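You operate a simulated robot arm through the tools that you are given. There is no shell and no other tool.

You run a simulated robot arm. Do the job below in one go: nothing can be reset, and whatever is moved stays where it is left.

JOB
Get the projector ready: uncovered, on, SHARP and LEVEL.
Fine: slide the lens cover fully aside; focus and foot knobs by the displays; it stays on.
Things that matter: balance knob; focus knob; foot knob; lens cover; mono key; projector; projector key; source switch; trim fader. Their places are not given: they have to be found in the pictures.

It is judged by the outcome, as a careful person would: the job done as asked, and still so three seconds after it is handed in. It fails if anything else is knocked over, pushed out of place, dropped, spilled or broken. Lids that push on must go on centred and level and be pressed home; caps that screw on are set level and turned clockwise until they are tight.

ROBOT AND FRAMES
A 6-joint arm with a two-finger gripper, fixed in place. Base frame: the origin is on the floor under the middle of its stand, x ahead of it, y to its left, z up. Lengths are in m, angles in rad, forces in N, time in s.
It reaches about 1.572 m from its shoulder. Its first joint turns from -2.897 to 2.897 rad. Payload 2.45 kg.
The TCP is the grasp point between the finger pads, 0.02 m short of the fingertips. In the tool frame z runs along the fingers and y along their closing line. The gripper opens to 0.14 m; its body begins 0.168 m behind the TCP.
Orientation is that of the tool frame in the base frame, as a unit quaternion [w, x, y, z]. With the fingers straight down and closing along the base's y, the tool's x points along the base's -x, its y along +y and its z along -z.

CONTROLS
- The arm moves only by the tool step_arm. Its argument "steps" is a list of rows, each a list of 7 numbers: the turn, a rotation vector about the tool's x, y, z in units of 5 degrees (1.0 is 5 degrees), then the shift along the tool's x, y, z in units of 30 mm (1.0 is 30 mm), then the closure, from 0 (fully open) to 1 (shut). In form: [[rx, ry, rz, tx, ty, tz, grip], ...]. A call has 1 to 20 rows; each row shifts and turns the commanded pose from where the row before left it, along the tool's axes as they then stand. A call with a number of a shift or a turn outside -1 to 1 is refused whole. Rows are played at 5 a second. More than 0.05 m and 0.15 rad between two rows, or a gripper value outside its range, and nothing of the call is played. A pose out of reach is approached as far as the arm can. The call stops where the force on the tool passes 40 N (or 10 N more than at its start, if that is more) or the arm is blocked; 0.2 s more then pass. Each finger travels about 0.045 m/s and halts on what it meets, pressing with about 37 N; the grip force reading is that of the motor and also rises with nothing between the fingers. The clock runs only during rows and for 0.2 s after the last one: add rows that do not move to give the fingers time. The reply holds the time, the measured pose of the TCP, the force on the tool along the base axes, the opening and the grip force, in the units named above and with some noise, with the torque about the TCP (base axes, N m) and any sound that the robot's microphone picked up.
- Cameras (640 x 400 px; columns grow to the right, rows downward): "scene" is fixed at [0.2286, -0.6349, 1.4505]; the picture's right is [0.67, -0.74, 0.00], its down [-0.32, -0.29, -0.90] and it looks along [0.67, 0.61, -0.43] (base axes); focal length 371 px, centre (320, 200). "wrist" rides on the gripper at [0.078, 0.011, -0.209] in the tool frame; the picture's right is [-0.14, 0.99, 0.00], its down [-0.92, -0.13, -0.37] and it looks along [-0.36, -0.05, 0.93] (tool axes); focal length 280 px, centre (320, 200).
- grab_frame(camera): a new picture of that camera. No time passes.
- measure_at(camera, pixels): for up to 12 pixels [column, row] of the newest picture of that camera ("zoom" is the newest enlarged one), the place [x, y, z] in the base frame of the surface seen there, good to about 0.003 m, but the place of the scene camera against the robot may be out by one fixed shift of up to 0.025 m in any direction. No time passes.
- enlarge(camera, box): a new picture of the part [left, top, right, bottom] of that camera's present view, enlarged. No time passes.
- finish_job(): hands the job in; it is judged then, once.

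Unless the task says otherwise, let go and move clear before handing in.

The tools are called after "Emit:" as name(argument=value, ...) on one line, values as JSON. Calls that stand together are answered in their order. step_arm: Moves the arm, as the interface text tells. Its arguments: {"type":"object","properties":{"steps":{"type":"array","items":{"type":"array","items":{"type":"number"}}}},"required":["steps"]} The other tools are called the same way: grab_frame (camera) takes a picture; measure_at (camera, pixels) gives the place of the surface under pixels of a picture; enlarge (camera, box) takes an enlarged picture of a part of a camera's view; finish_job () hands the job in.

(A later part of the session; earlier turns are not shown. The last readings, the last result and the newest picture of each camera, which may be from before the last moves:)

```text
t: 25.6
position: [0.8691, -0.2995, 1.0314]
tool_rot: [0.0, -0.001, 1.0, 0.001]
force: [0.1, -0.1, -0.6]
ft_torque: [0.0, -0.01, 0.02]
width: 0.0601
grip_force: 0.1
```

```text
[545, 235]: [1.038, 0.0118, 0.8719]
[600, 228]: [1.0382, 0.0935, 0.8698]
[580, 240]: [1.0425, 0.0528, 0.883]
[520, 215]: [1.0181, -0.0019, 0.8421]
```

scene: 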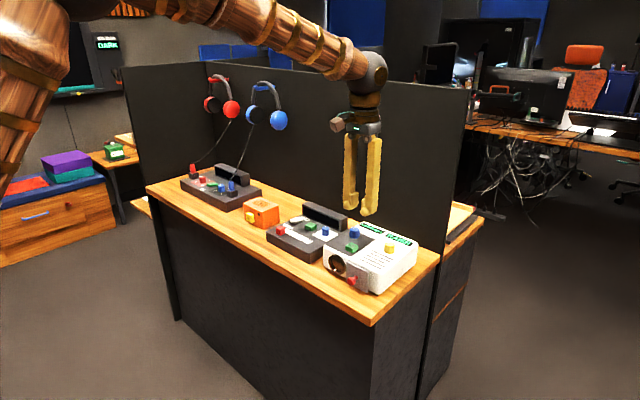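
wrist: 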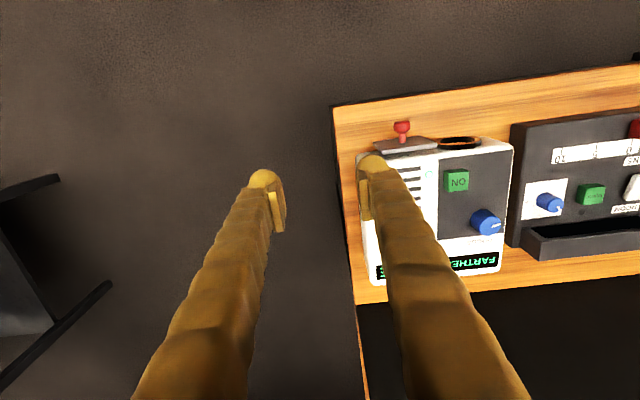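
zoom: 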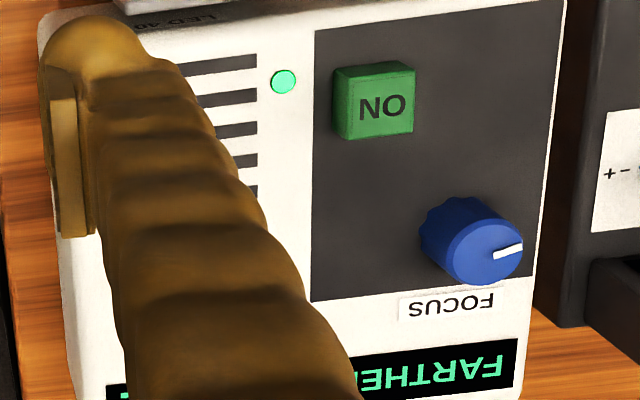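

Focus knob centre ≈(0.988,−0.092), about 0.028 m in diameter, top z 0.910; the mixer is clear beyond y≈−0.01. I'll move above it with a 60 mm opening, descend partway, and check alignment.

Emit:
step_arm(steps=[[0, 0, 0, -0.567, 0.988, 0, 0.57], [0, 0, 0, -0.567, 0.988, 0, 0.57], [0, 0, 0, -0.567, 0.988, 0, 0.57], [0, 0, 0, -0.567, 0.988, 0, 0.57], [0, 0, 0, -0.567, 0.988, 0, 0.57], [0, 0, 0, -0.567, 0.988, 0, 0.57], [0, 0, 0, -0.565, 0.989, 0, 0.57], [0, 0, 0, 0, 0, 1, 0.57], [0, 0, 0, 0, 0, 1, 0.57], [0, 0, 0, 0, 0, 0, 0.57]])

Emit:
grab_frame(camera="wrist")

Emit:
enlarge(camera="wrist", box=[240, 140, 400, 260])

Emit:
enlarge(camera="scene", box=[310, 200, 430, 290])

```text
t: 27.8
position: [0.9868, -0.0918, 0.9712]
tool_rot: [0.0, 0.0, 1.0, 0.0]
force: [0.1, 0.1, -0.3]
ft_torque: [0.03, 0.02, 0.04]
width: 0.0602
grip_force: 0.0
```

```text
taken
```

wrist: 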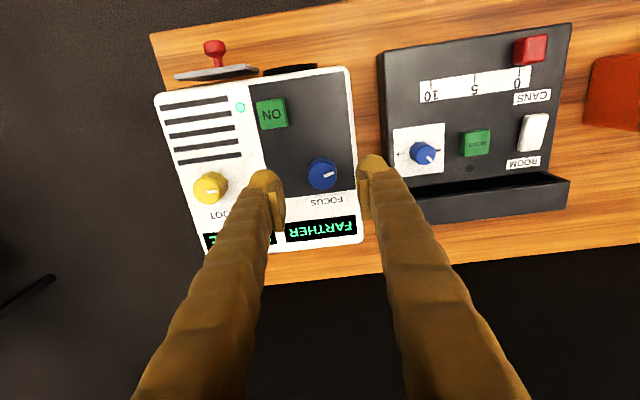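

```text
3.33 times, centred on (320, 200) of wrist
```

zoom: 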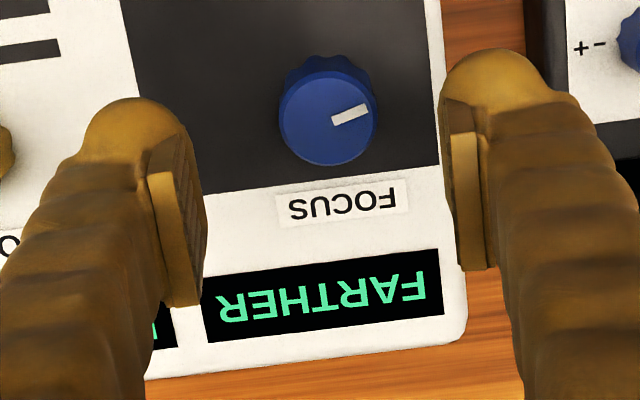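

```text
4.44 times, centred on (370, 245) of scene
```

zoom: 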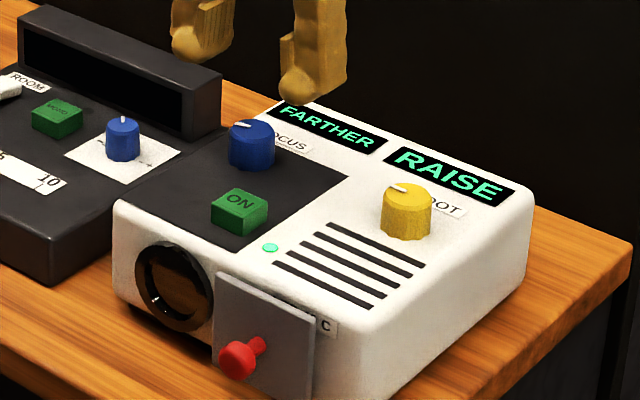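

Now the knob (322,174) and "FARTHER" display are both visible from the grasp pose. I'll re-measure both knobs from this close view.

Emit:
measure_at(camera="zoom", pixels=[[282, 115], [376, 110], [330, 72], [330, 163], [328, 117], [367, 108], [320, 210], [320, 300], [440, 280]])

Emit:
measure_at(camera="wrist", pixels=[[210, 188], [196, 189], [224, 187], [210, 174], [211, 203], [240, 107]])

```text
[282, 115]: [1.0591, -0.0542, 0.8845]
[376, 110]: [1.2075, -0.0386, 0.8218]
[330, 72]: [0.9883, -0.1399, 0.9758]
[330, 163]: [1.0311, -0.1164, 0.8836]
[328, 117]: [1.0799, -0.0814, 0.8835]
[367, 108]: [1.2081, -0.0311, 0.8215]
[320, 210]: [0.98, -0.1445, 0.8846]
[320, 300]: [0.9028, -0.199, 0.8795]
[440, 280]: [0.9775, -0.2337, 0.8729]
```

```text
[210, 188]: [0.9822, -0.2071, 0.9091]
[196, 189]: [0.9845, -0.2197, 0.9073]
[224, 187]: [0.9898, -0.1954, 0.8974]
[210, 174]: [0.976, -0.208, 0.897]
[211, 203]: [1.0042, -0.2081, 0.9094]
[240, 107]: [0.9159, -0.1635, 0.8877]
```

That zoom was the scene one, so I'll measure the focus knob using direct wrist pixels.

Emit:
measure_at(camera="wrist", pixels=[[322, 175], [310, 175], [335, 173], [322, 164], [323, 187], [333, 172], [315, 184], [330, 165]])

```text
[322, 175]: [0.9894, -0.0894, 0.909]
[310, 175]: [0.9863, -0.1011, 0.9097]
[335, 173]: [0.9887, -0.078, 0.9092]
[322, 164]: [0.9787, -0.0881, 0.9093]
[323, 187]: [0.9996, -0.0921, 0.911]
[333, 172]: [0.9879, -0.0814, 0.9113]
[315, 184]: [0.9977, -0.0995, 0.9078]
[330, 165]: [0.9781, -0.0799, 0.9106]
```

Focus knob centre refines to (0.989,−0.090). I'll nudge to centre, descend to TCP z≈0.911 and then close on the knob.

Emit:
step_arm(steps=[[0, 0, 0, -0.03, 0.06, 0.4, 0.57], [0, 0, 0, 0, 0, 0.7, 0.57], [0, 0, 0, 0, 0, 0.5, 0.57], [0, 0, 0, 0, 0, 0.35, 0.57], [0, 0, 0, 0, 0, 0, 0.57]])

Emit:
grab_frame(camera="wrist")

Emit:
enlarge(camera="wrist", box=[240, 140, 400, 260])

Emit:
enlarge(camera="scene", box=[310, 200, 430, 290])

```text
t: 29.0
position: [0.9896, -0.0902, 0.9098]
tool_rot: [0.0, 0.0, 1.0, 0.0]
force: [0.0, 0.2, -0.1]
ft_torque: [0.0, 0.0, 0.0]
width: 0.0604
grip_force: 0.2
```

```text
taken
```

wrist: 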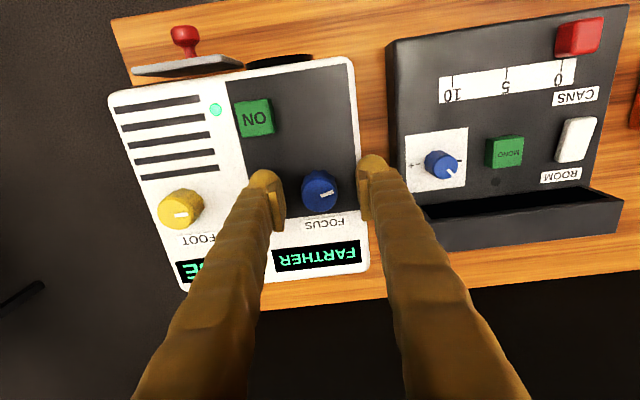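

```text
3.33 times, centred on (320, 200) of wrist
```

zoom: 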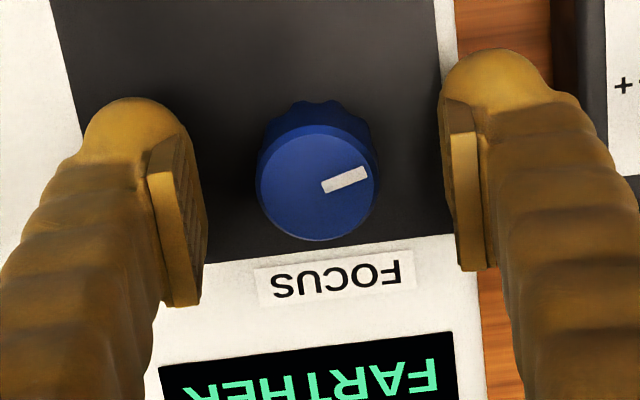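

```text
4.44 times, centred on (370, 245) of scene
```

zoom: 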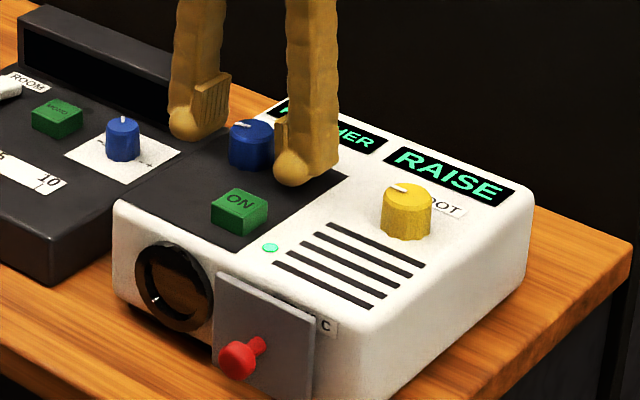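

The knob is centred between the pads in the wrist zoom. I'll close onto it gently and check width and force.

Emit:
step_arm(steps=[[0, 0, 0, 0, 0, 0, 0.7], [0, 0, 0, 0, 0, 0, 0.8], [0, 0, 0, 0, 0, 0, 0.9], [0, 0, 0, 0, 0, 0, 0.9], [0, 0, 0, 0, 0, 0, 0.9]])

Emit:
grab_frame(camera="wrist")

Emit:
enlarge(camera="wrist", box=[240, 140, 400, 280])

```text
t: 30.2
position: [0.9894, -0.0903, 0.9094]
tool_rot: [0.0, 0.0, 1.0, 0.0]
force: [1.9, -13.2, -0.5]
ft_torque: [-0.14, 0.02, 0.02]
width: 0.0278
grip_force: 45.2
```

```text
taken
```

wrist: 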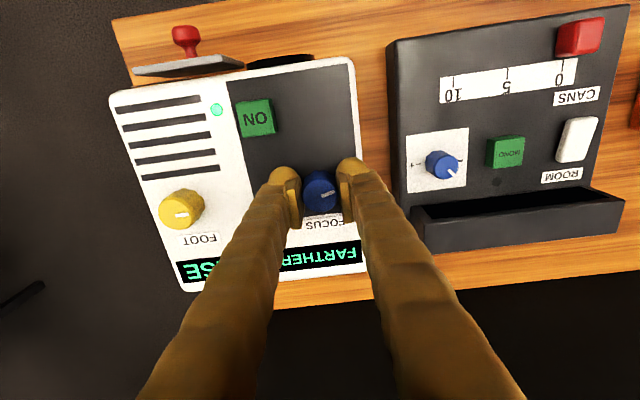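

```text
2.86 times, centred on (320, 210) of wrist
```

zoom: 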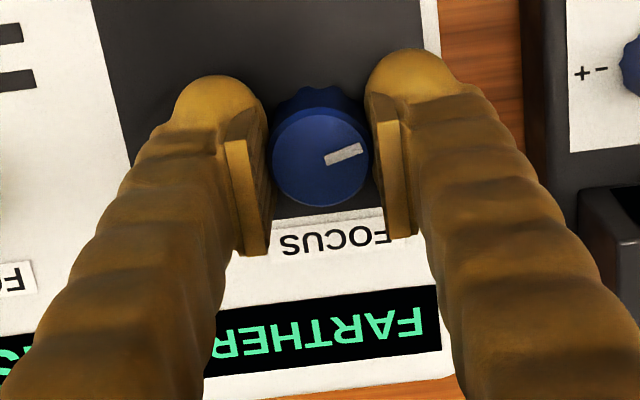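

The grip is on the knob (width 0.0278), but −13 N in y means the knob centre is a bit more −y than the TCP. I'll shift −1 mm to relieve the side load.

Emit:
step_arm(steps=[[0, 0, 0, 0, -0.04, 0, 0.9], [0, 0, 0, 0, 0, 0, 0.9]])

```text
t: 30.8
position: [0.9881, -0.0898, 0.9097]
tool_rot: [-0.001, 0.0, 1.0, 0.001]
force: [-2.8, 13.1, -5.0]
ft_torque: [0.13, 0.02, 0.0]
width: 0.0279
grip_force: 44.8
```

Force flipped to +13 N after 1.2 mm, so the centre is midway; I'll move back +0.6 mm.

Emit:
step_arm(steps=[[0, 0, 0, 0, 0.02, 0, 0.9], [0, 0, 0, 0, 0, 0, 0.9]])

```text
t: 31.4
position: [0.989, -0.0908, 0.9096]
tool_rot: [-0.001, 0.0, 1.0, 0.0]
force: [-10.5, 19.3, -9.9]
ft_torque: [0.21, 0.16, 0.03]
width: 0.028
grip_force: 45.2
```

The force pattern isn't simply following my shift, so I'll wait two idle rows to see if it settles.

Emit:
step_arm(steps=[[0, 0, 0, 0, 0, 0, 0.9], [0, 0, 0, 0, 0, 0, 0.9], [0, 0, 0, 0, 0, 0, 0.9]])

Emit:
grab_frame(camera="wrist")

Emit:
enlarge(camera="wrist", box=[240, 140, 400, 280])

Emit:
enlarge(camera="scene", box=[310, 200, 430, 290])

```text
t: 32.2
position: [0.9895, -0.0911, 0.9096]
tool_rot: [-0.001, 0.0, 1.0, 0.0]
force: [-17.3, 28.5, -16.1]
ft_torque: [0.24, 0.23, 0.03]
width: 0.028
grip_force: 45.1
```

```text
taken
```

wrist: 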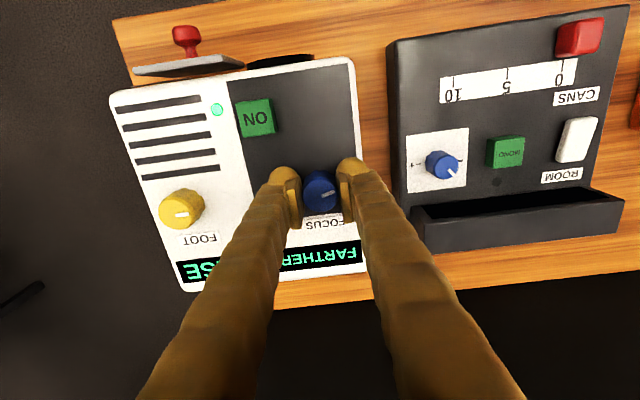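

```text
2.86 times, centred on (320, 210) of wrist
```

zoom: 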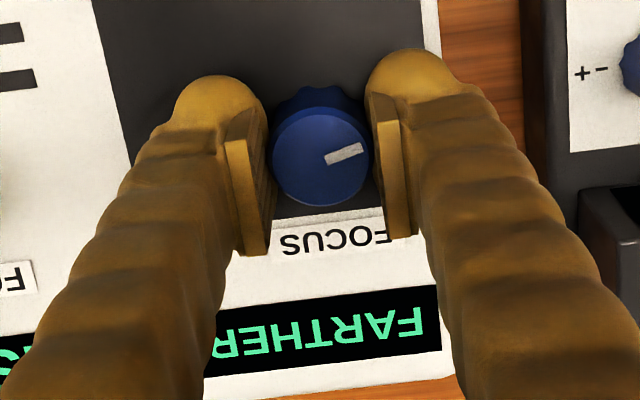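

```text
4.44 times, centred on (370, 245) of scene
```

zoom: 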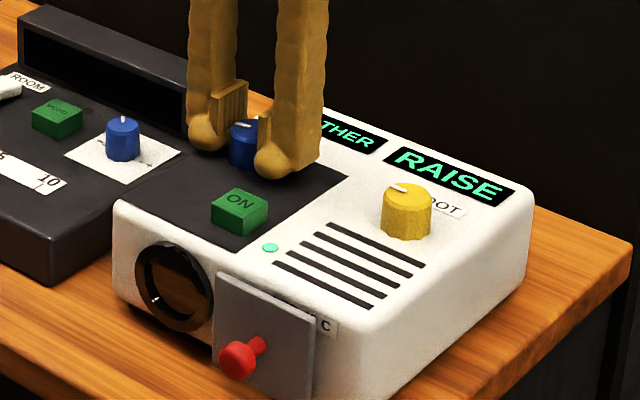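

With the hard grip the reaction keeps climbing (−17, 28, −16 N) as the arm fights a small pose error. I'll release now and regrip lightly, so the load can't build up on the projector.

Emit:
step_arm(steps=[[0, 0, 0, 0, 0, 0, 0.7], [0, 0, 0, 0, 0, 0, 0.7]])

Emit:
enlarge(camera="scene", box=[310, 200, 430, 290])

Emit:
grab_frame(camera="wrist")

Emit:
enlarge(camera="wrist", box=[240, 140, 400, 280])

```text
t: 32.8
position: [0.9896, -0.0913, 0.91]
tool_rot: [0.0, 0.0, 1.0, 0.0]
force: [-0.2, -0.6, -0.3]
ft_torque: [0.0, 0.01, 0.02]
width: 0.0421
grip_force: 0.0
```

```text
4.44 times, centred on (370, 245) of scene
```

zoom: 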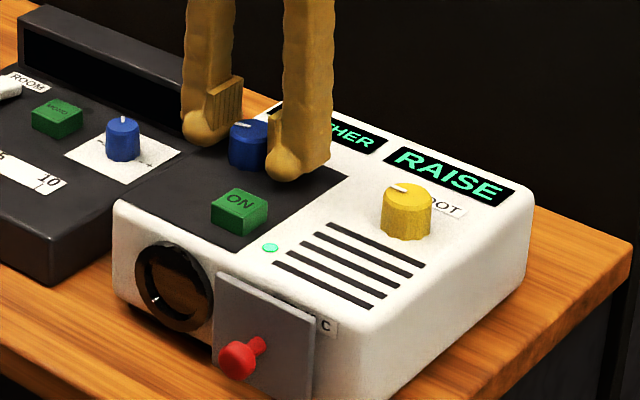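

```text
taken
```

wrist: 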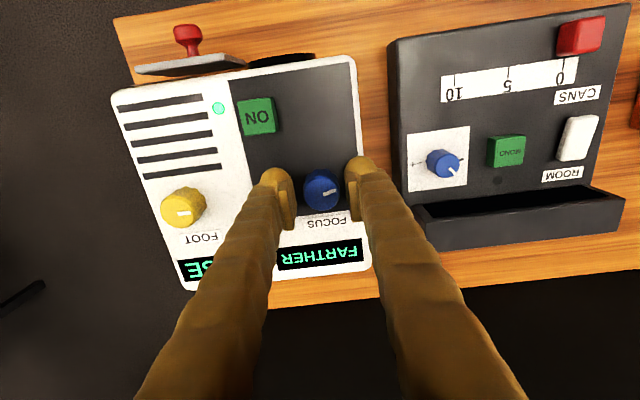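

```text
2.86 times, centred on (320, 210) of wrist
```

zoom: 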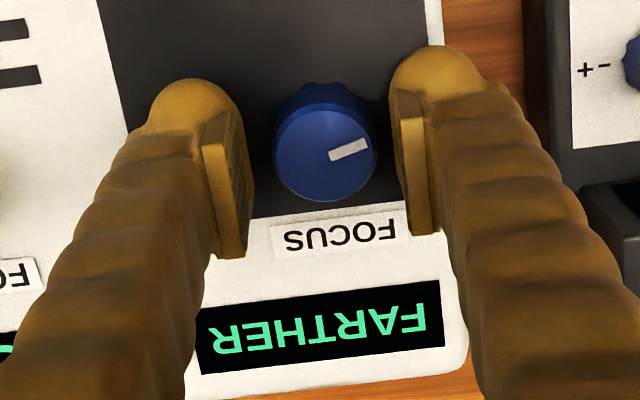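

The projector is unmoved in the scene zoom and the pads are centred on the knob. I'll grip lightly (0.82), turn 10° about tool +z (clockwise from above), and check force and display.

Emit:
step_arm(steps=[[0, 0, 0, 0, 0, 0, 0.78], [0, 0, 0, 0, 0, 0, 0.82], [0, 0, 1, 0, 0, 0, 0.82], [0, 0, 1, 0, 0, 0, 0.82]])

Emit:
grab_frame(camera="wrist")

Emit:
enlarge(camera="wrist", box=[240, 140, 400, 280])

```text
t: 33.8
position: [0.9883, -0.0913, 0.9095]
tool_rot: [0.0, 0.087, 0.996, 0.0]
force: [3.1, 10.3, 3.9]
ft_torque: [0.13, -0.04, 0.02]
width: 0.0317
grip_force: 4.5
```

```text
taken
```

wrist: 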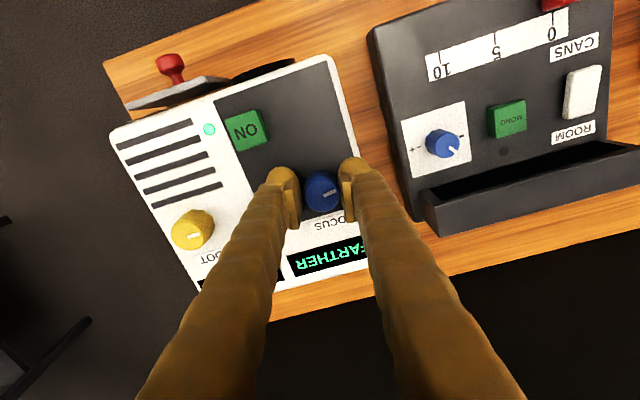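

```text
2.86 times, centred on (320, 210) of wrist
```

zoom: 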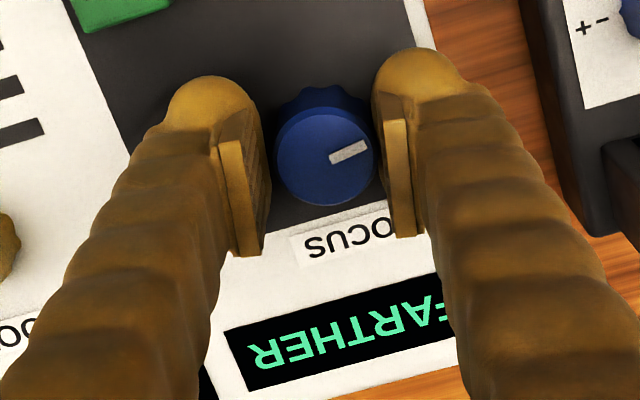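

The knob turned with the gripper (pointer unchanged in the rotating camera view), and the display still reads FARTHER. I'll continue 15° more.

Emit:
step_arm(steps=[[0, 0, 1, 0, 0, 0, 0.82], [0, 0, 1, 0, 0, 0, 0.82], [0, 0, 1, 0, 0, 0, 0.82]])

Emit:
grab_frame(camera="wrist")

Emit:
enlarge(camera="scene", box=[310, 200, 430, 290])

```text
t: 34.6
position: [0.9886, -0.0913, 0.9098]
tool_rot: [0.0, 0.217, 0.976, 0.0]
force: [4.3, 8.0, 1.6]
ft_torque: [0.12, -0.01, 0.02]
width: 0.0312
grip_force: 4.2
```

```text
taken
```

wrist: 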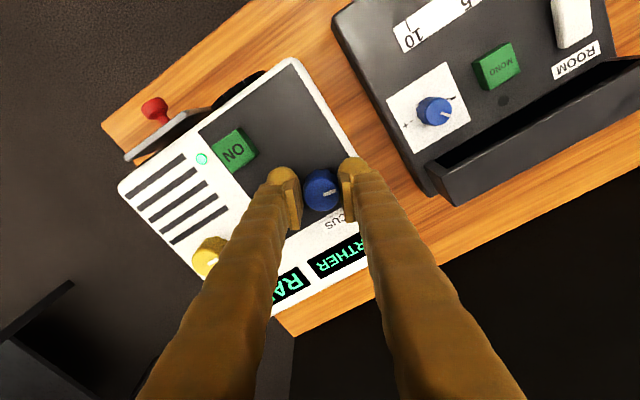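

```text
4.44 times, centred on (370, 245) of scene
```

zoom: 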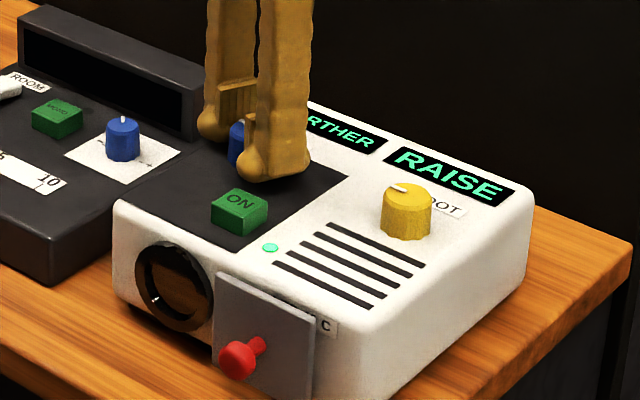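

Still FARTHER at 25° of turn. Continuing another 15°.

Emit:
step_arm(steps=[[0, 0, 1, 0, 0, 0, 0.82], [0, 0, 1, 0, 0, 0, 0.82], [0, 0, 1, 0, 0, 0, 0.82]])

Emit:
enlarge(camera="scene", box=[310, 200, 430, 290])

Emit:
grab_frame(camera="wrist")

```text
t: 35.4
position: [0.9903, -0.0919, 0.9106]
tool_rot: [0.0, 0.343, 0.939, 0.0]
force: [4.2, 7.4, -2.3]
ft_torque: [0.07, -0.02, -0.03]
width: 0.0307
grip_force: 4.0
```

```text
4.44 times, centred on (370, 245) of scene
```

zoom: 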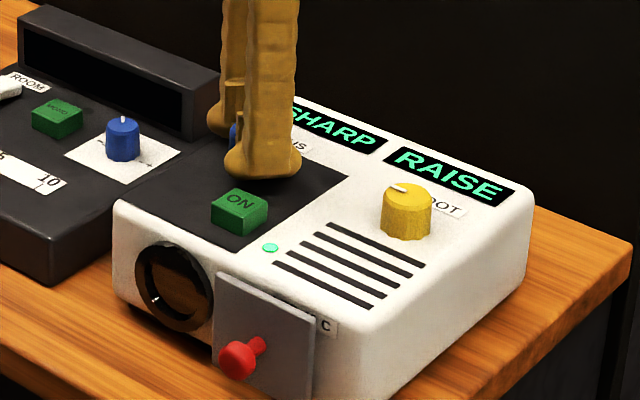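

```text
taken
```

wrist: 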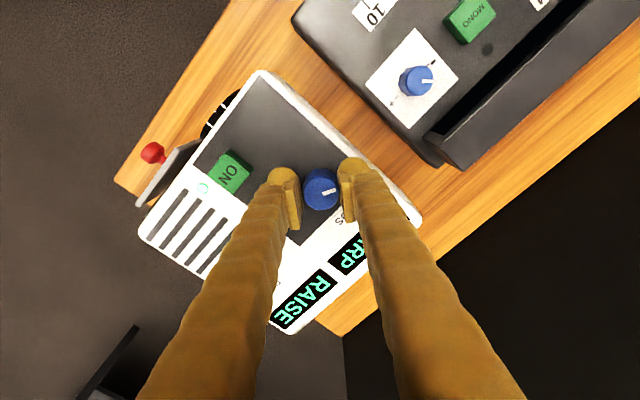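

The FOCUS display now reads SHARP. To be sure I'm not right at the edge of the band, I'll turn 2° more and check.

Emit:
step_arm(steps=[[0, 0, 0.4, 0, 0, 0, 0.82]])

Emit:
enlarge(camera="scene", box=[310, 200, 430, 290])

```text
t: 35.8
position: [0.9888, -0.0914, 0.9107]
tool_rot: [0.0, 0.359, 0.934, 0.0]
force: [6.3, 5.1, -1.1]
ft_torque: [0.07, 0.0, 0.03]
width: 0.0302
grip_force: 4.0
```

```text
4.44 times, centred on (370, 245) of scene
```

zoom: 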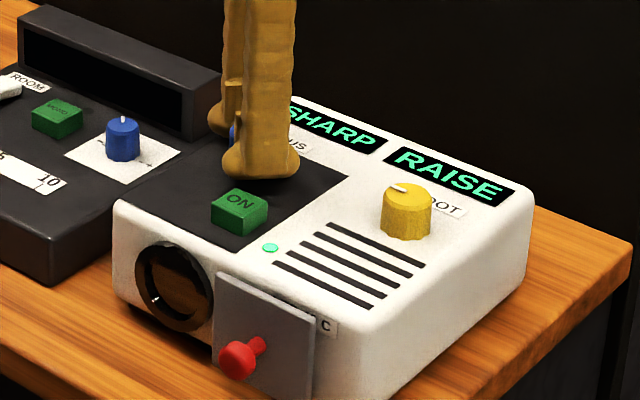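

Still SHARP, so there's margin. I'll open just enough to release, lift straight up, and check the display again.

Emit:
step_arm(steps=[[0, 0, 0, 0, 0, 0, 0.74], [0, 0, 0, 0, 0, 0, 0.7], [0, 0, 0, 0, 0, -0.5, 0.7], [0, 0, 0, 0, 0, -1, 0.7], [0, 0, 0, 0, 0, -1, 0.7], [0, 0, 0, 0, 0, -0.5, 0.7], [0, 0, 0, 0, 0, 0, 0.7]])

Emit:
enlarge(camera="scene", box=[310, 200, 430, 290])

```text
t: 37.4
position: [0.9886, -0.0916, 1.0011]
tool_rot: [0.0, 0.358, 0.934, 0.0]
force: [0.1, -0.3, 0.1]
ft_torque: [-0.01, 0.0, 0.0]
width: 0.0422
grip_force: 0.1
```

```text
4.44 times, centred on (370, 245) of scene
```

zoom: 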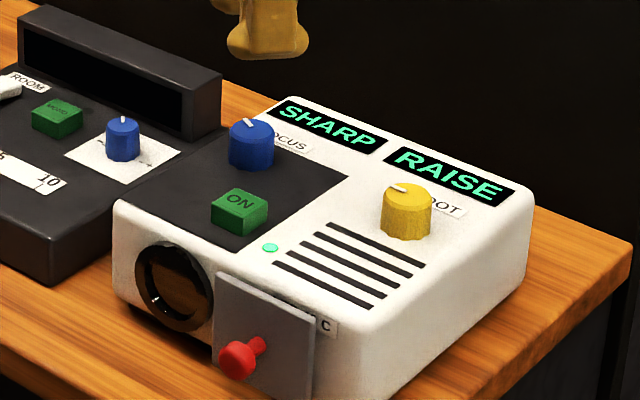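

Focus remains SHARP after release. Now I'll turn the wrist back by 42° and move over the FOOT knob (~(0.989,−0.207)).

Emit:
step_arm(steps=[[0, 0, -1, 0, 0, 0, 0.6], [0, 0, -1, 0, 0, 0, 0.57], [0, 0, -1, 0, 0, 0, 0.57], [0, 0, -1, 0, 0, 0, 0.57], [0, 0, -1, 0, 0, 0, 0.57], [0, 0, -1, 0, 0, 0, 0.57], [0, 0, -1, 0, 0, 0, 0.57], [0, 0, -1, 0, 0, 0, 0.57], [0, 0, -0.4, 0, 0, 0, 0.57], [0, 0, 0, 0, -1, 0, 0.57], [0, 0, 0, 0, -1, 0, 0.57], [0, 0, 0, 0, -1, 0, 0.57], [0, 0, 0, 0, -0.87, 0, 0.57], [0, 0, 0, 0, 0, 1, 0.57], [0, 0, 0, 0, 0, 0, 0.57]])

Emit:
grab_frame(camera="wrist")

Emit:
enlarge(camera="wrist", box=[240, 140, 400, 260])

```text
t: 40.6
position: [0.9872, -0.2074, 0.9692]
tool_rot: [0.0, 0.0, 1.0, 0.0]
force: [0.5, 1.2, 0.1]
ft_torque: [0.02, -0.02, -0.02]
width: 0.0604
grip_force: 0.1
```

```text
taken
```

wrist: 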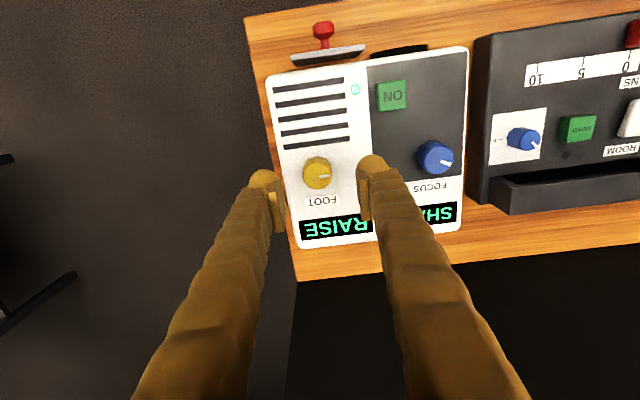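

```text
3.33 times, centred on (320, 200) of wrist
```

zoom: 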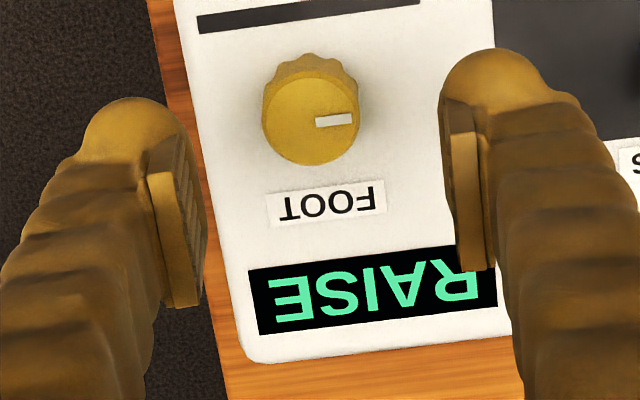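

The FOOT knob at zoom (311,120) is slightly to −y of the grip centre. I'll measure it precisely.

Emit:
measure_at(camera="zoom", pixels=[[311, 120], [268, 120], [355, 118], [311, 82], [311, 160], [280, 150], [340, 150], [345, 90], [275, 95]])

```text
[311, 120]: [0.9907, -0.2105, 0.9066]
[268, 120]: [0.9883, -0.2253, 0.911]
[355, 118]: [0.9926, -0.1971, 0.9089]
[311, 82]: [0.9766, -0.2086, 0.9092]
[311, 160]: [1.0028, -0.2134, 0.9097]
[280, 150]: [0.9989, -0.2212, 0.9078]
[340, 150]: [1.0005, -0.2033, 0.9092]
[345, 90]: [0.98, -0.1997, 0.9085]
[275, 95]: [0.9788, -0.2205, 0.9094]
```

FOOT knob centre is about (0.990,−0.211). I'll shift −4 mm in y, descend, and check centring before closing.

Emit:
step_arm(steps=[[0, 0, 0, -0.03, -0.137, 0.3, 0.57], [0, 0, 0, 0, 0, 0.7, 0.57], [0, 0, 0, 0, 0, 0.6, 0.6], [0, 0, 0, 0, 0, 0.4, 0.65], [0, 0, 0, 0, 0, 0, 0.7], [0, 0, 0, 0, 0, 0, 0.7]])

Emit:
grab_frame(camera="wrist")

Emit:
enlarge(camera="wrist", box=[240, 140, 400, 280])

Emit:
enlarge(camera="scene", box=[310, 200, 430, 290])

```text
t: 42.0
position: [0.9894, -0.2124, 0.9109]
tool_rot: [-0.001, 0.001, 1.0, 0.001]
force: [-0.7, -0.5, 0.4]
ft_torque: [0.01, -0.02, 0.02]
width: 0.0418
grip_force: 0.0
```

```text
taken
```

wrist: 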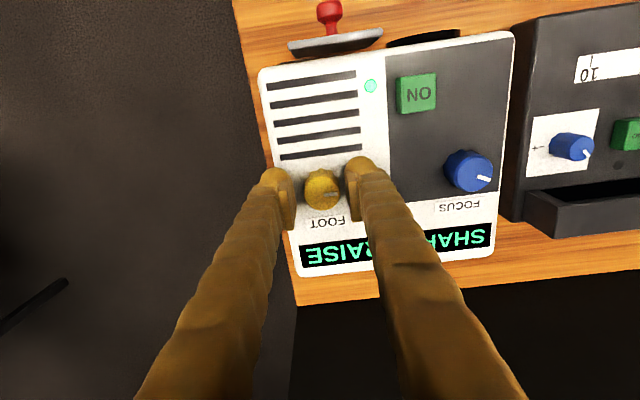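

```text
2.86 times, centred on (320, 210) of wrist
```

zoom: 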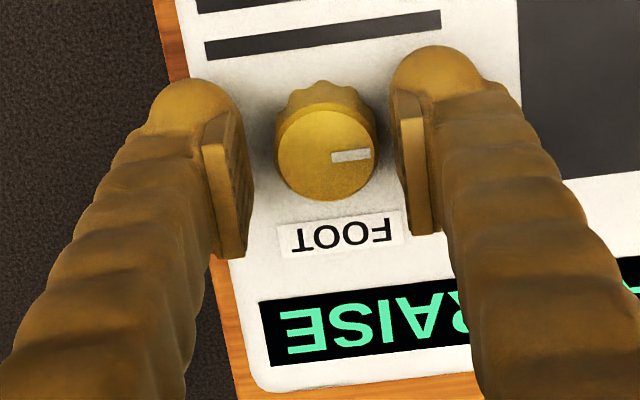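

```text
4.44 times, centred on (370, 245) of scene
```

zoom: 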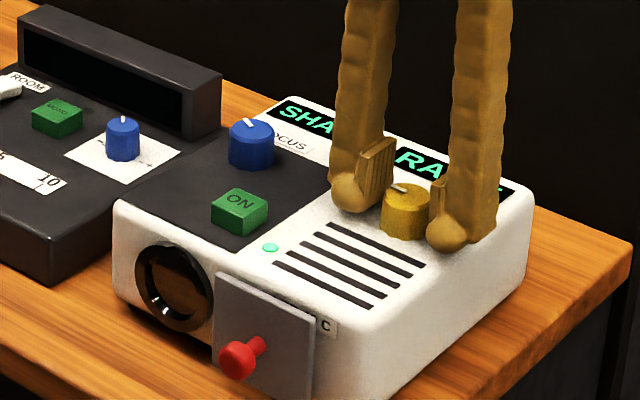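

The FOOT knob is centred between the pads. I'll grip lightly (0.82) and turn 15° clockwise, then check the display.

Emit:
step_arm(steps=[[0, 0, 0, 0, 0, 0, 0.78], [0, 0, 0, 0, 0, 0, 0.82], [0, 0, 1, 0, 0, 0, 0.82], [0, 0, 1, 0, 0, 0, 0.82], [0, 0, 1, 0, 0, 0, 0.82]])

Emit:
grab_frame(camera="wrist")

Emit:
enlarge(camera="wrist", box=[240, 140, 440, 300])

Emit:
enlarge(camera="scene", box=[310, 200, 430, 290])

```text
t: 43.2
position: [0.9908, -0.2107, 0.91]
tool_rot: [0.0, 0.132, 0.991, 0.0]
force: [2.2, 8.0, -0.1]
ft_torque: [0.11, -0.04, -0.02]
width: 0.031
grip_force: 4.7
```

```text
taken
```

wrist: 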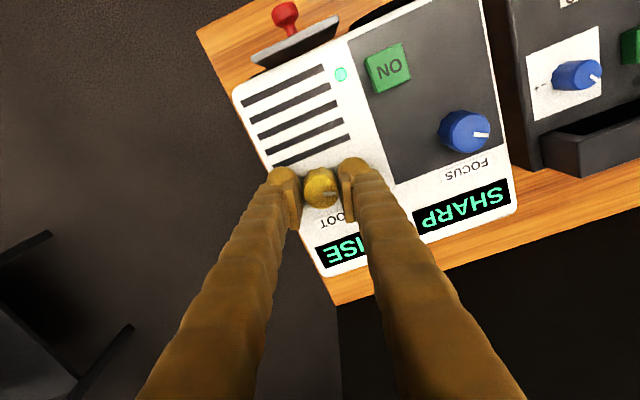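

```text
2.50 times, centred on (340, 220) of wrist
```

zoom: 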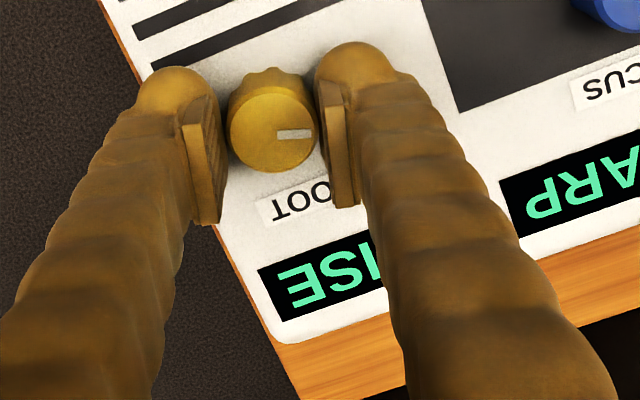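

```text
4.44 times, centred on (370, 245) of scene
```

zoom: 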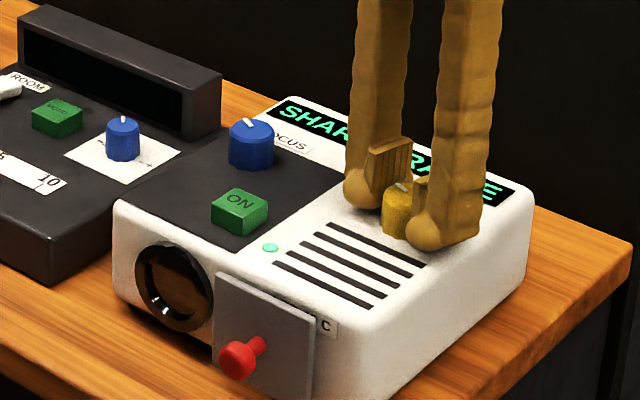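

The knob turned with the gripper; FOCUS stays SHARP and FOOT still shows RAISE. I'll turn another 10°.

Emit:
step_arm(steps=[[0, 0, 1, 0, 0, 0, 0.82], [0, 0, 1, 0, 0, 0, 0.82]])

Emit:
grab_frame(camera="wrist")

Emit:
enlarge(camera="scene", box=[310, 200, 430, 290])

```text
t: 43.8
position: [0.9913, -0.2093, 0.9101]
tool_rot: [0.0, 0.218, 0.976, 0.0]
force: [2.1, 5.3, -1.2]
ft_torque: [0.04, -0.08, -0.04]
width: 0.0295
grip_force: 6.2
```

```text
taken
```

wrist: 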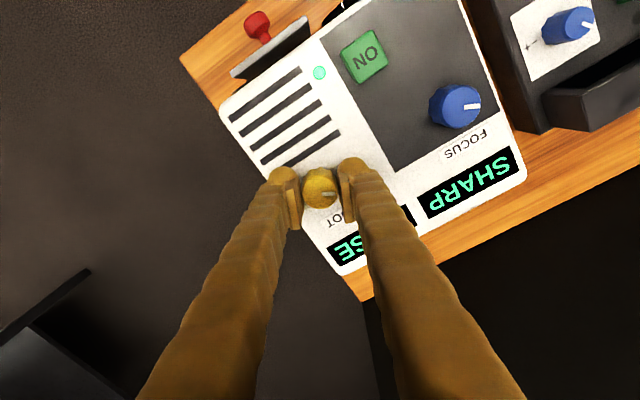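

```text
4.44 times, centred on (370, 245) of scene
```

zoom: 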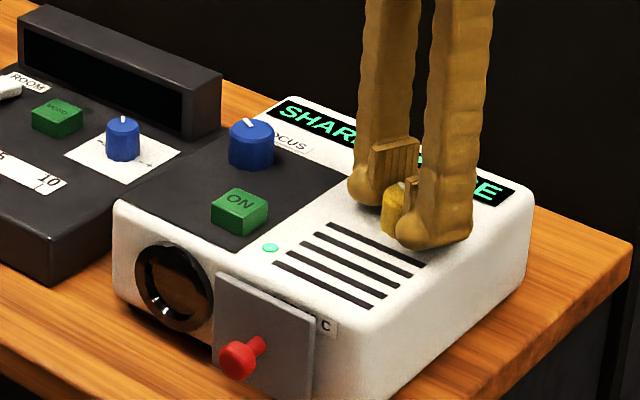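

The visible letters "SE" at wrist (352,247) mean it's still RAISE at 25°. Another 10°.

Emit:
step_arm(steps=[[0, 0, 1, 0, 0, 0, 0.82], [0, 0, 1, 0, 0, 0, 0.82]])

Emit:
grab_frame(camera="wrist")

Emit:
enlarge(camera="scene", box=[310, 200, 430, 290])

```text
t: 44.4
position: [0.991, -0.2112, 0.911]
tool_rot: [0.001, 0.301, 0.954, -0.001]
force: [26.3, 4.7, -6.8]
ft_torque: [0.01, -0.3, -0.03]
width: 0.0289
grip_force: 44.9
```

```text
taken
```

wrist: 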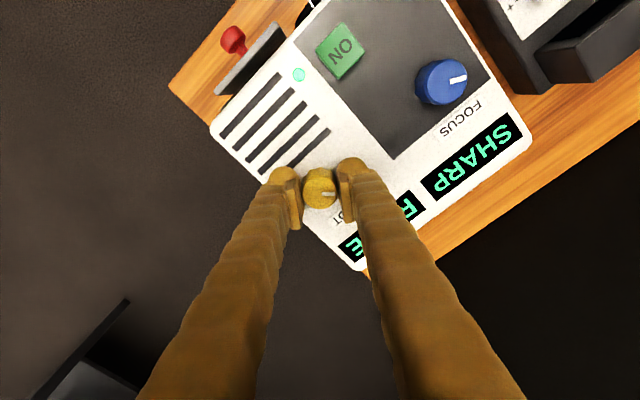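

```text
4.44 times, centred on (370, 245) of scene
```

zoom: 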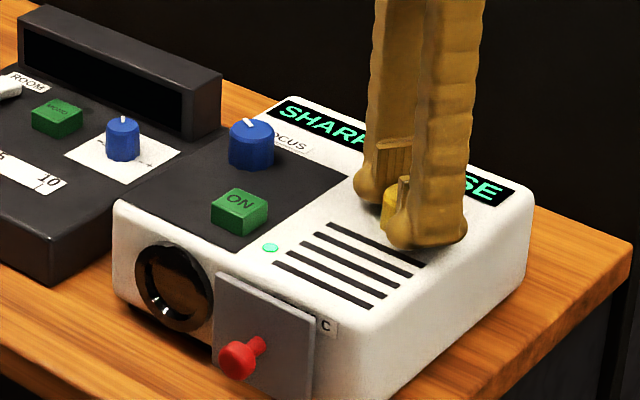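

Force x jumped to 26 N as both fingers clamped hard. I'll release at once to relieve it, then regrip lightly.

Emit:
step_arm(steps=[[0, 0, 0, 0, 0, 0, 0.72], [0, 0, 0, 0, 0, 0, 0.72]])

Emit:
grab_frame(camera="wrist")

Emit:
enlarge(camera="wrist", box=[250, 130, 410, 270])

Emit:
enlarge(camera="scene", box=[310, 200, 430, 290])

```text
t: 45.0
position: [0.9894, -0.2111, 0.9111]
tool_rot: [0.0, 0.301, 0.954, 0.0]
force: [0.0, -0.3, -0.8]
ft_torque: [0.01, 0.0, 0.0]
width: 0.039
grip_force: 0.1
```

```text
taken
```

wrist: 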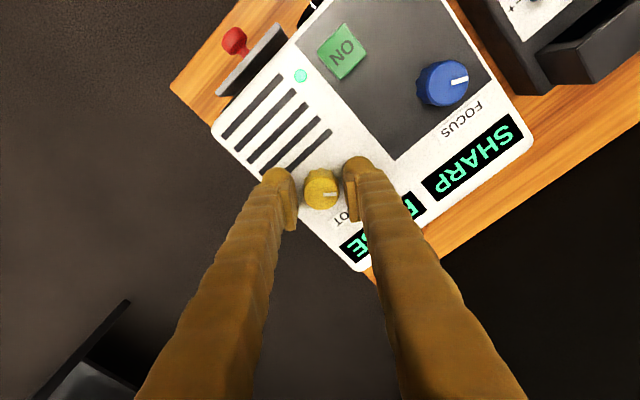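

```text
2.86 times, centred on (330, 200) of wrist
```

zoom: 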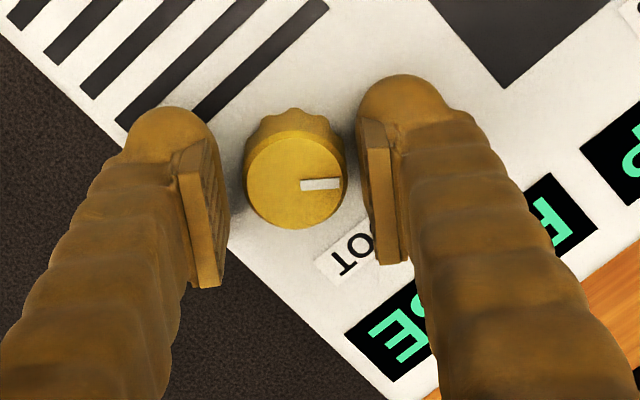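

```text
4.44 times, centred on (370, 245) of scene
```

zoom: 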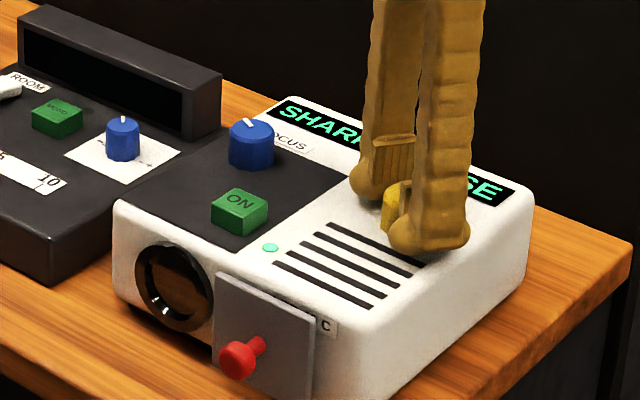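

Load is gone, the projector hasn't moved and the knob is centred. I'll regrip with a slightly looser setting (0.80) and turn 10° more.

Emit:
step_arm(steps=[[0, 0, 0, 0, 0, 0, 0.79], [0, 0, 0, 0, 0, 0, 0.803], [0, 0, 1, 0, 0, 0, 0.803], [0, 0, 1, 0, 0, 0, 0.803]])

Emit:
grab_frame(camera="wrist")

Emit:
enlarge(camera="scene", box=[310, 200, 430, 290])

```text
t: 46.0
position: [0.9891, -0.2114, 0.9115]
tool_rot: [0.0, 0.384, 0.923, 0.0]
force: [3.6, 4.0, 0.5]
ft_torque: [0.03, -0.03, 0.0]
width: 0.0312
grip_force: 3.0
```

```text
taken
```

wrist: 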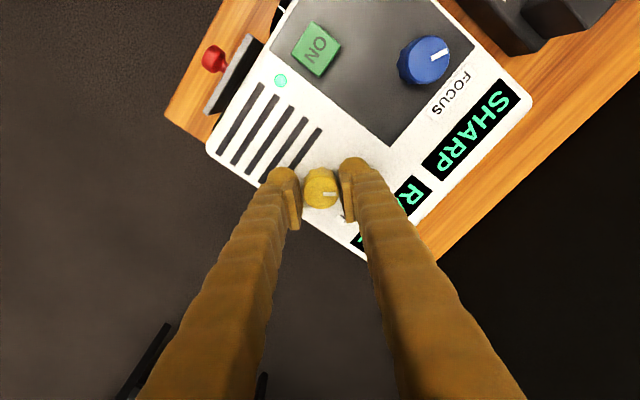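

```text
4.44 times, centred on (370, 245) of scene
```

zoom: 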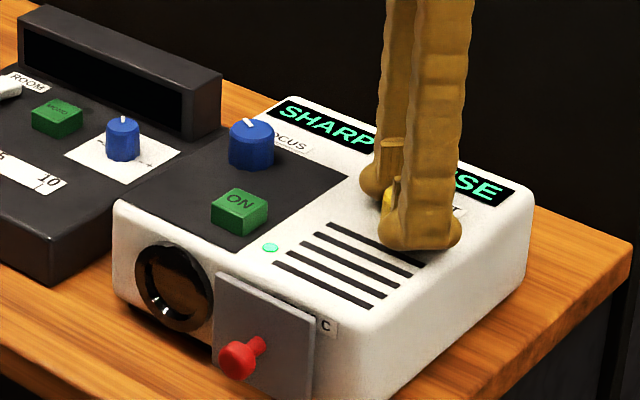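

Still "R…SE" (RAISE) at 45°, with low forces. Another 10°.

Emit:
step_arm(steps=[[0, 0, 1, 0, 0, 0, 0.803], [0, 0, 1, 0, 0, 0, 0.803]])

Emit:
grab_frame(camera="wrist")

Emit:
enlarge(camera="scene", box=[310, 200, 430, 290])

```text
t: 46.6
position: [0.9898, -0.2112, 0.9119]
tool_rot: [0.0, 0.462, 0.887, 0.0]
force: [3.4, 2.3, 2.0]
ft_torque: [0.0, -0.02, 0.0]
width: 0.0307
grip_force: 2.5
```

```text
taken
```

wrist: 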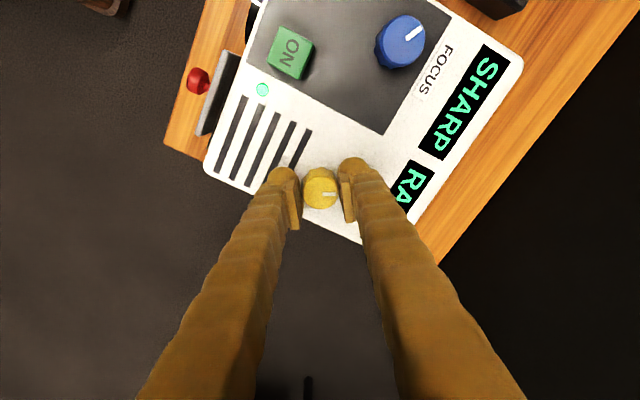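

```text
4.44 times, centred on (370, 245) of scene
```

zoom: 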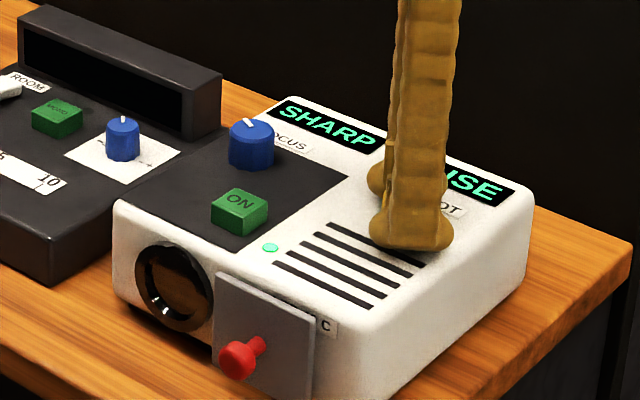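

Still RAISE at 55°. Continuing 10°.

Emit:
step_arm(steps=[[0, 0, 1, 0, 0, 0, 0.803], [0, 0, 1, 0, 0, 0, 0.803]])

Emit:
grab_frame(camera="wrist")

Emit:
enlarge(camera="scene", box=[310, 200, 430, 290])

```text
t: 47.2
position: [0.9906, -0.2121, 0.9109]
tool_rot: [0.0, 0.538, 0.843, 0.001]
force: [4.2, 2.7, -0.4]
ft_torque: [0.05, 0.0, 0.0]
width: 0.0305
grip_force: 2.1
```

```text
taken
```

wrist: 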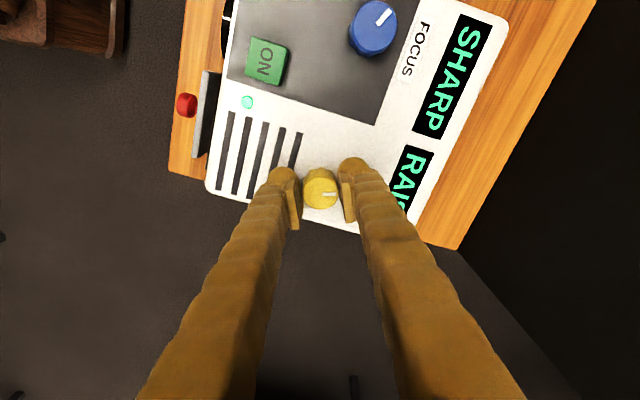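

```text
4.44 times, centred on (370, 245) of scene
```

zoom: 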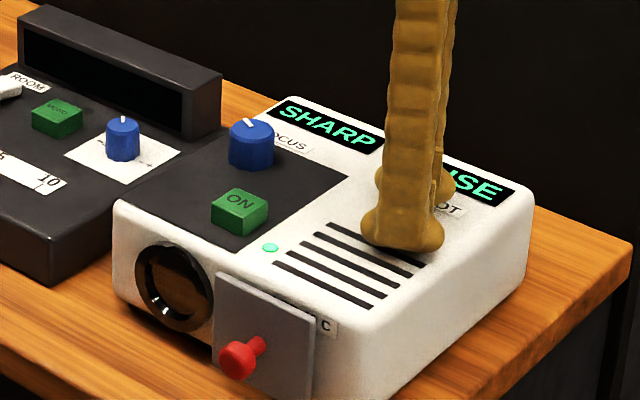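

Still RAISE at 65°, forces low. Continuing 10°.

Emit:
step_arm(steps=[[0, 0, 1, 0, 0, 0, 0.803], [0, 0, 1, 0, 0, 0, 0.803]])

Emit:
grab_frame(camera="wrist")

Emit:
enlarge(camera="scene", box=[310, 200, 430, 290])

```text
t: 47.8
position: [0.9897, -0.2108, 0.9101]
tool_rot: [-0.001, 0.61, 0.793, -0.001]
force: [-3.0, -0.1, -1.4]
ft_torque: [0.02, 0.05, 0.03]
width: 0.0291
grip_force: 16.6
```

```text
taken
```

wrist: 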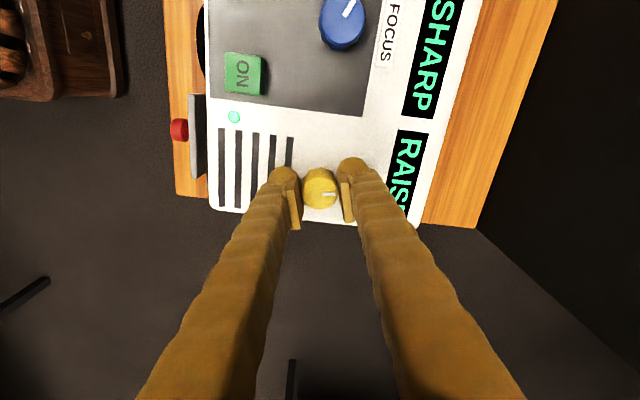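

```text
4.44 times, centred on (370, 245) of scene
```

zoom: 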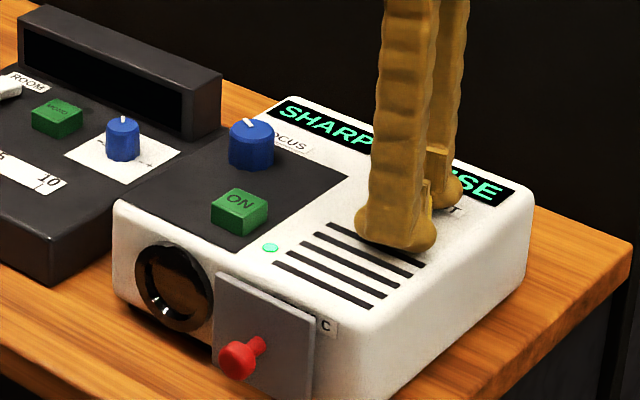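

Still RAISE at 75° and the grip load is creeping up. I'll open briefly to relieve, regrip lightly and keep turning.

Emit:
step_arm(steps=[[0, 0, 0, 0, 0, 0, 0.73], [0, 0, 0, 0, 0, 0, 0.79], [0, 0, 0, 0, 0, 0, 0.8], [0, 0, 1, 0, 0, 0, 0.803], [0, 0, 1, 0, 0, 0, 0.803]])

Emit:
grab_frame(camera="wrist")

Emit:
enlarge(camera="scene", box=[310, 200, 430, 290])

```text
t: 49.0
position: [0.9897, -0.2118, 0.9108]
tool_rot: [0.0, 0.676, 0.737, 0.0]
force: [-3.1, -1.4, -1.6]
ft_torque: [-0.02, 0.04, -0.04]
width: 0.0297
grip_force: 1.5
```

```text
taken
```

wrist: 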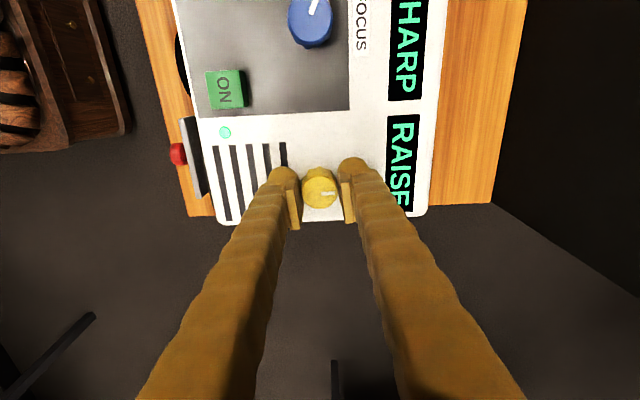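

```text
4.44 times, centred on (370, 245) of scene
```

zoom: 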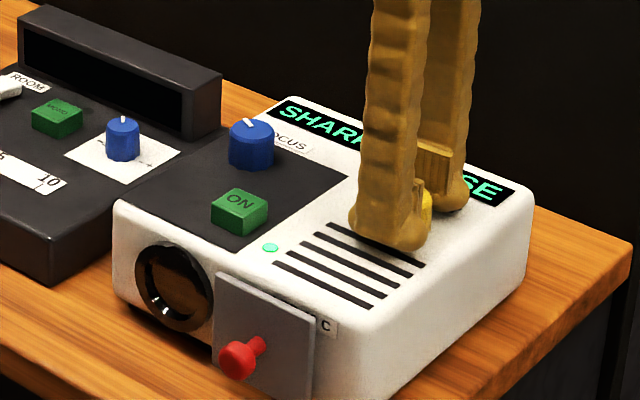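

RAISE persists at gripper yaw 85°. I'll check the knob pointer relative to the fingers to make sure the knob is actually turning.

Emit:
enlarge(camera="wrist", box=[260, 130, 420, 250])

```text
3.33 times, centred on (340, 190) of wrist
```

zoom: 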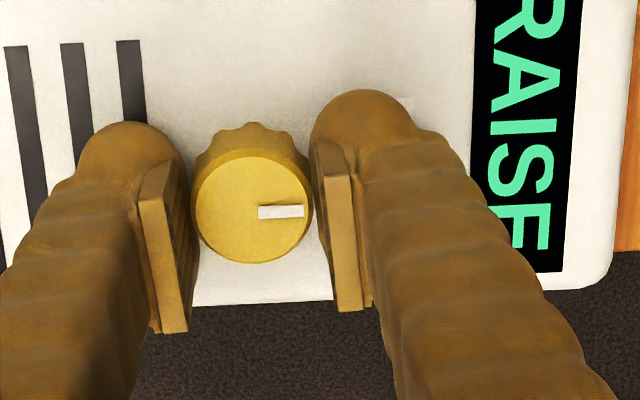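

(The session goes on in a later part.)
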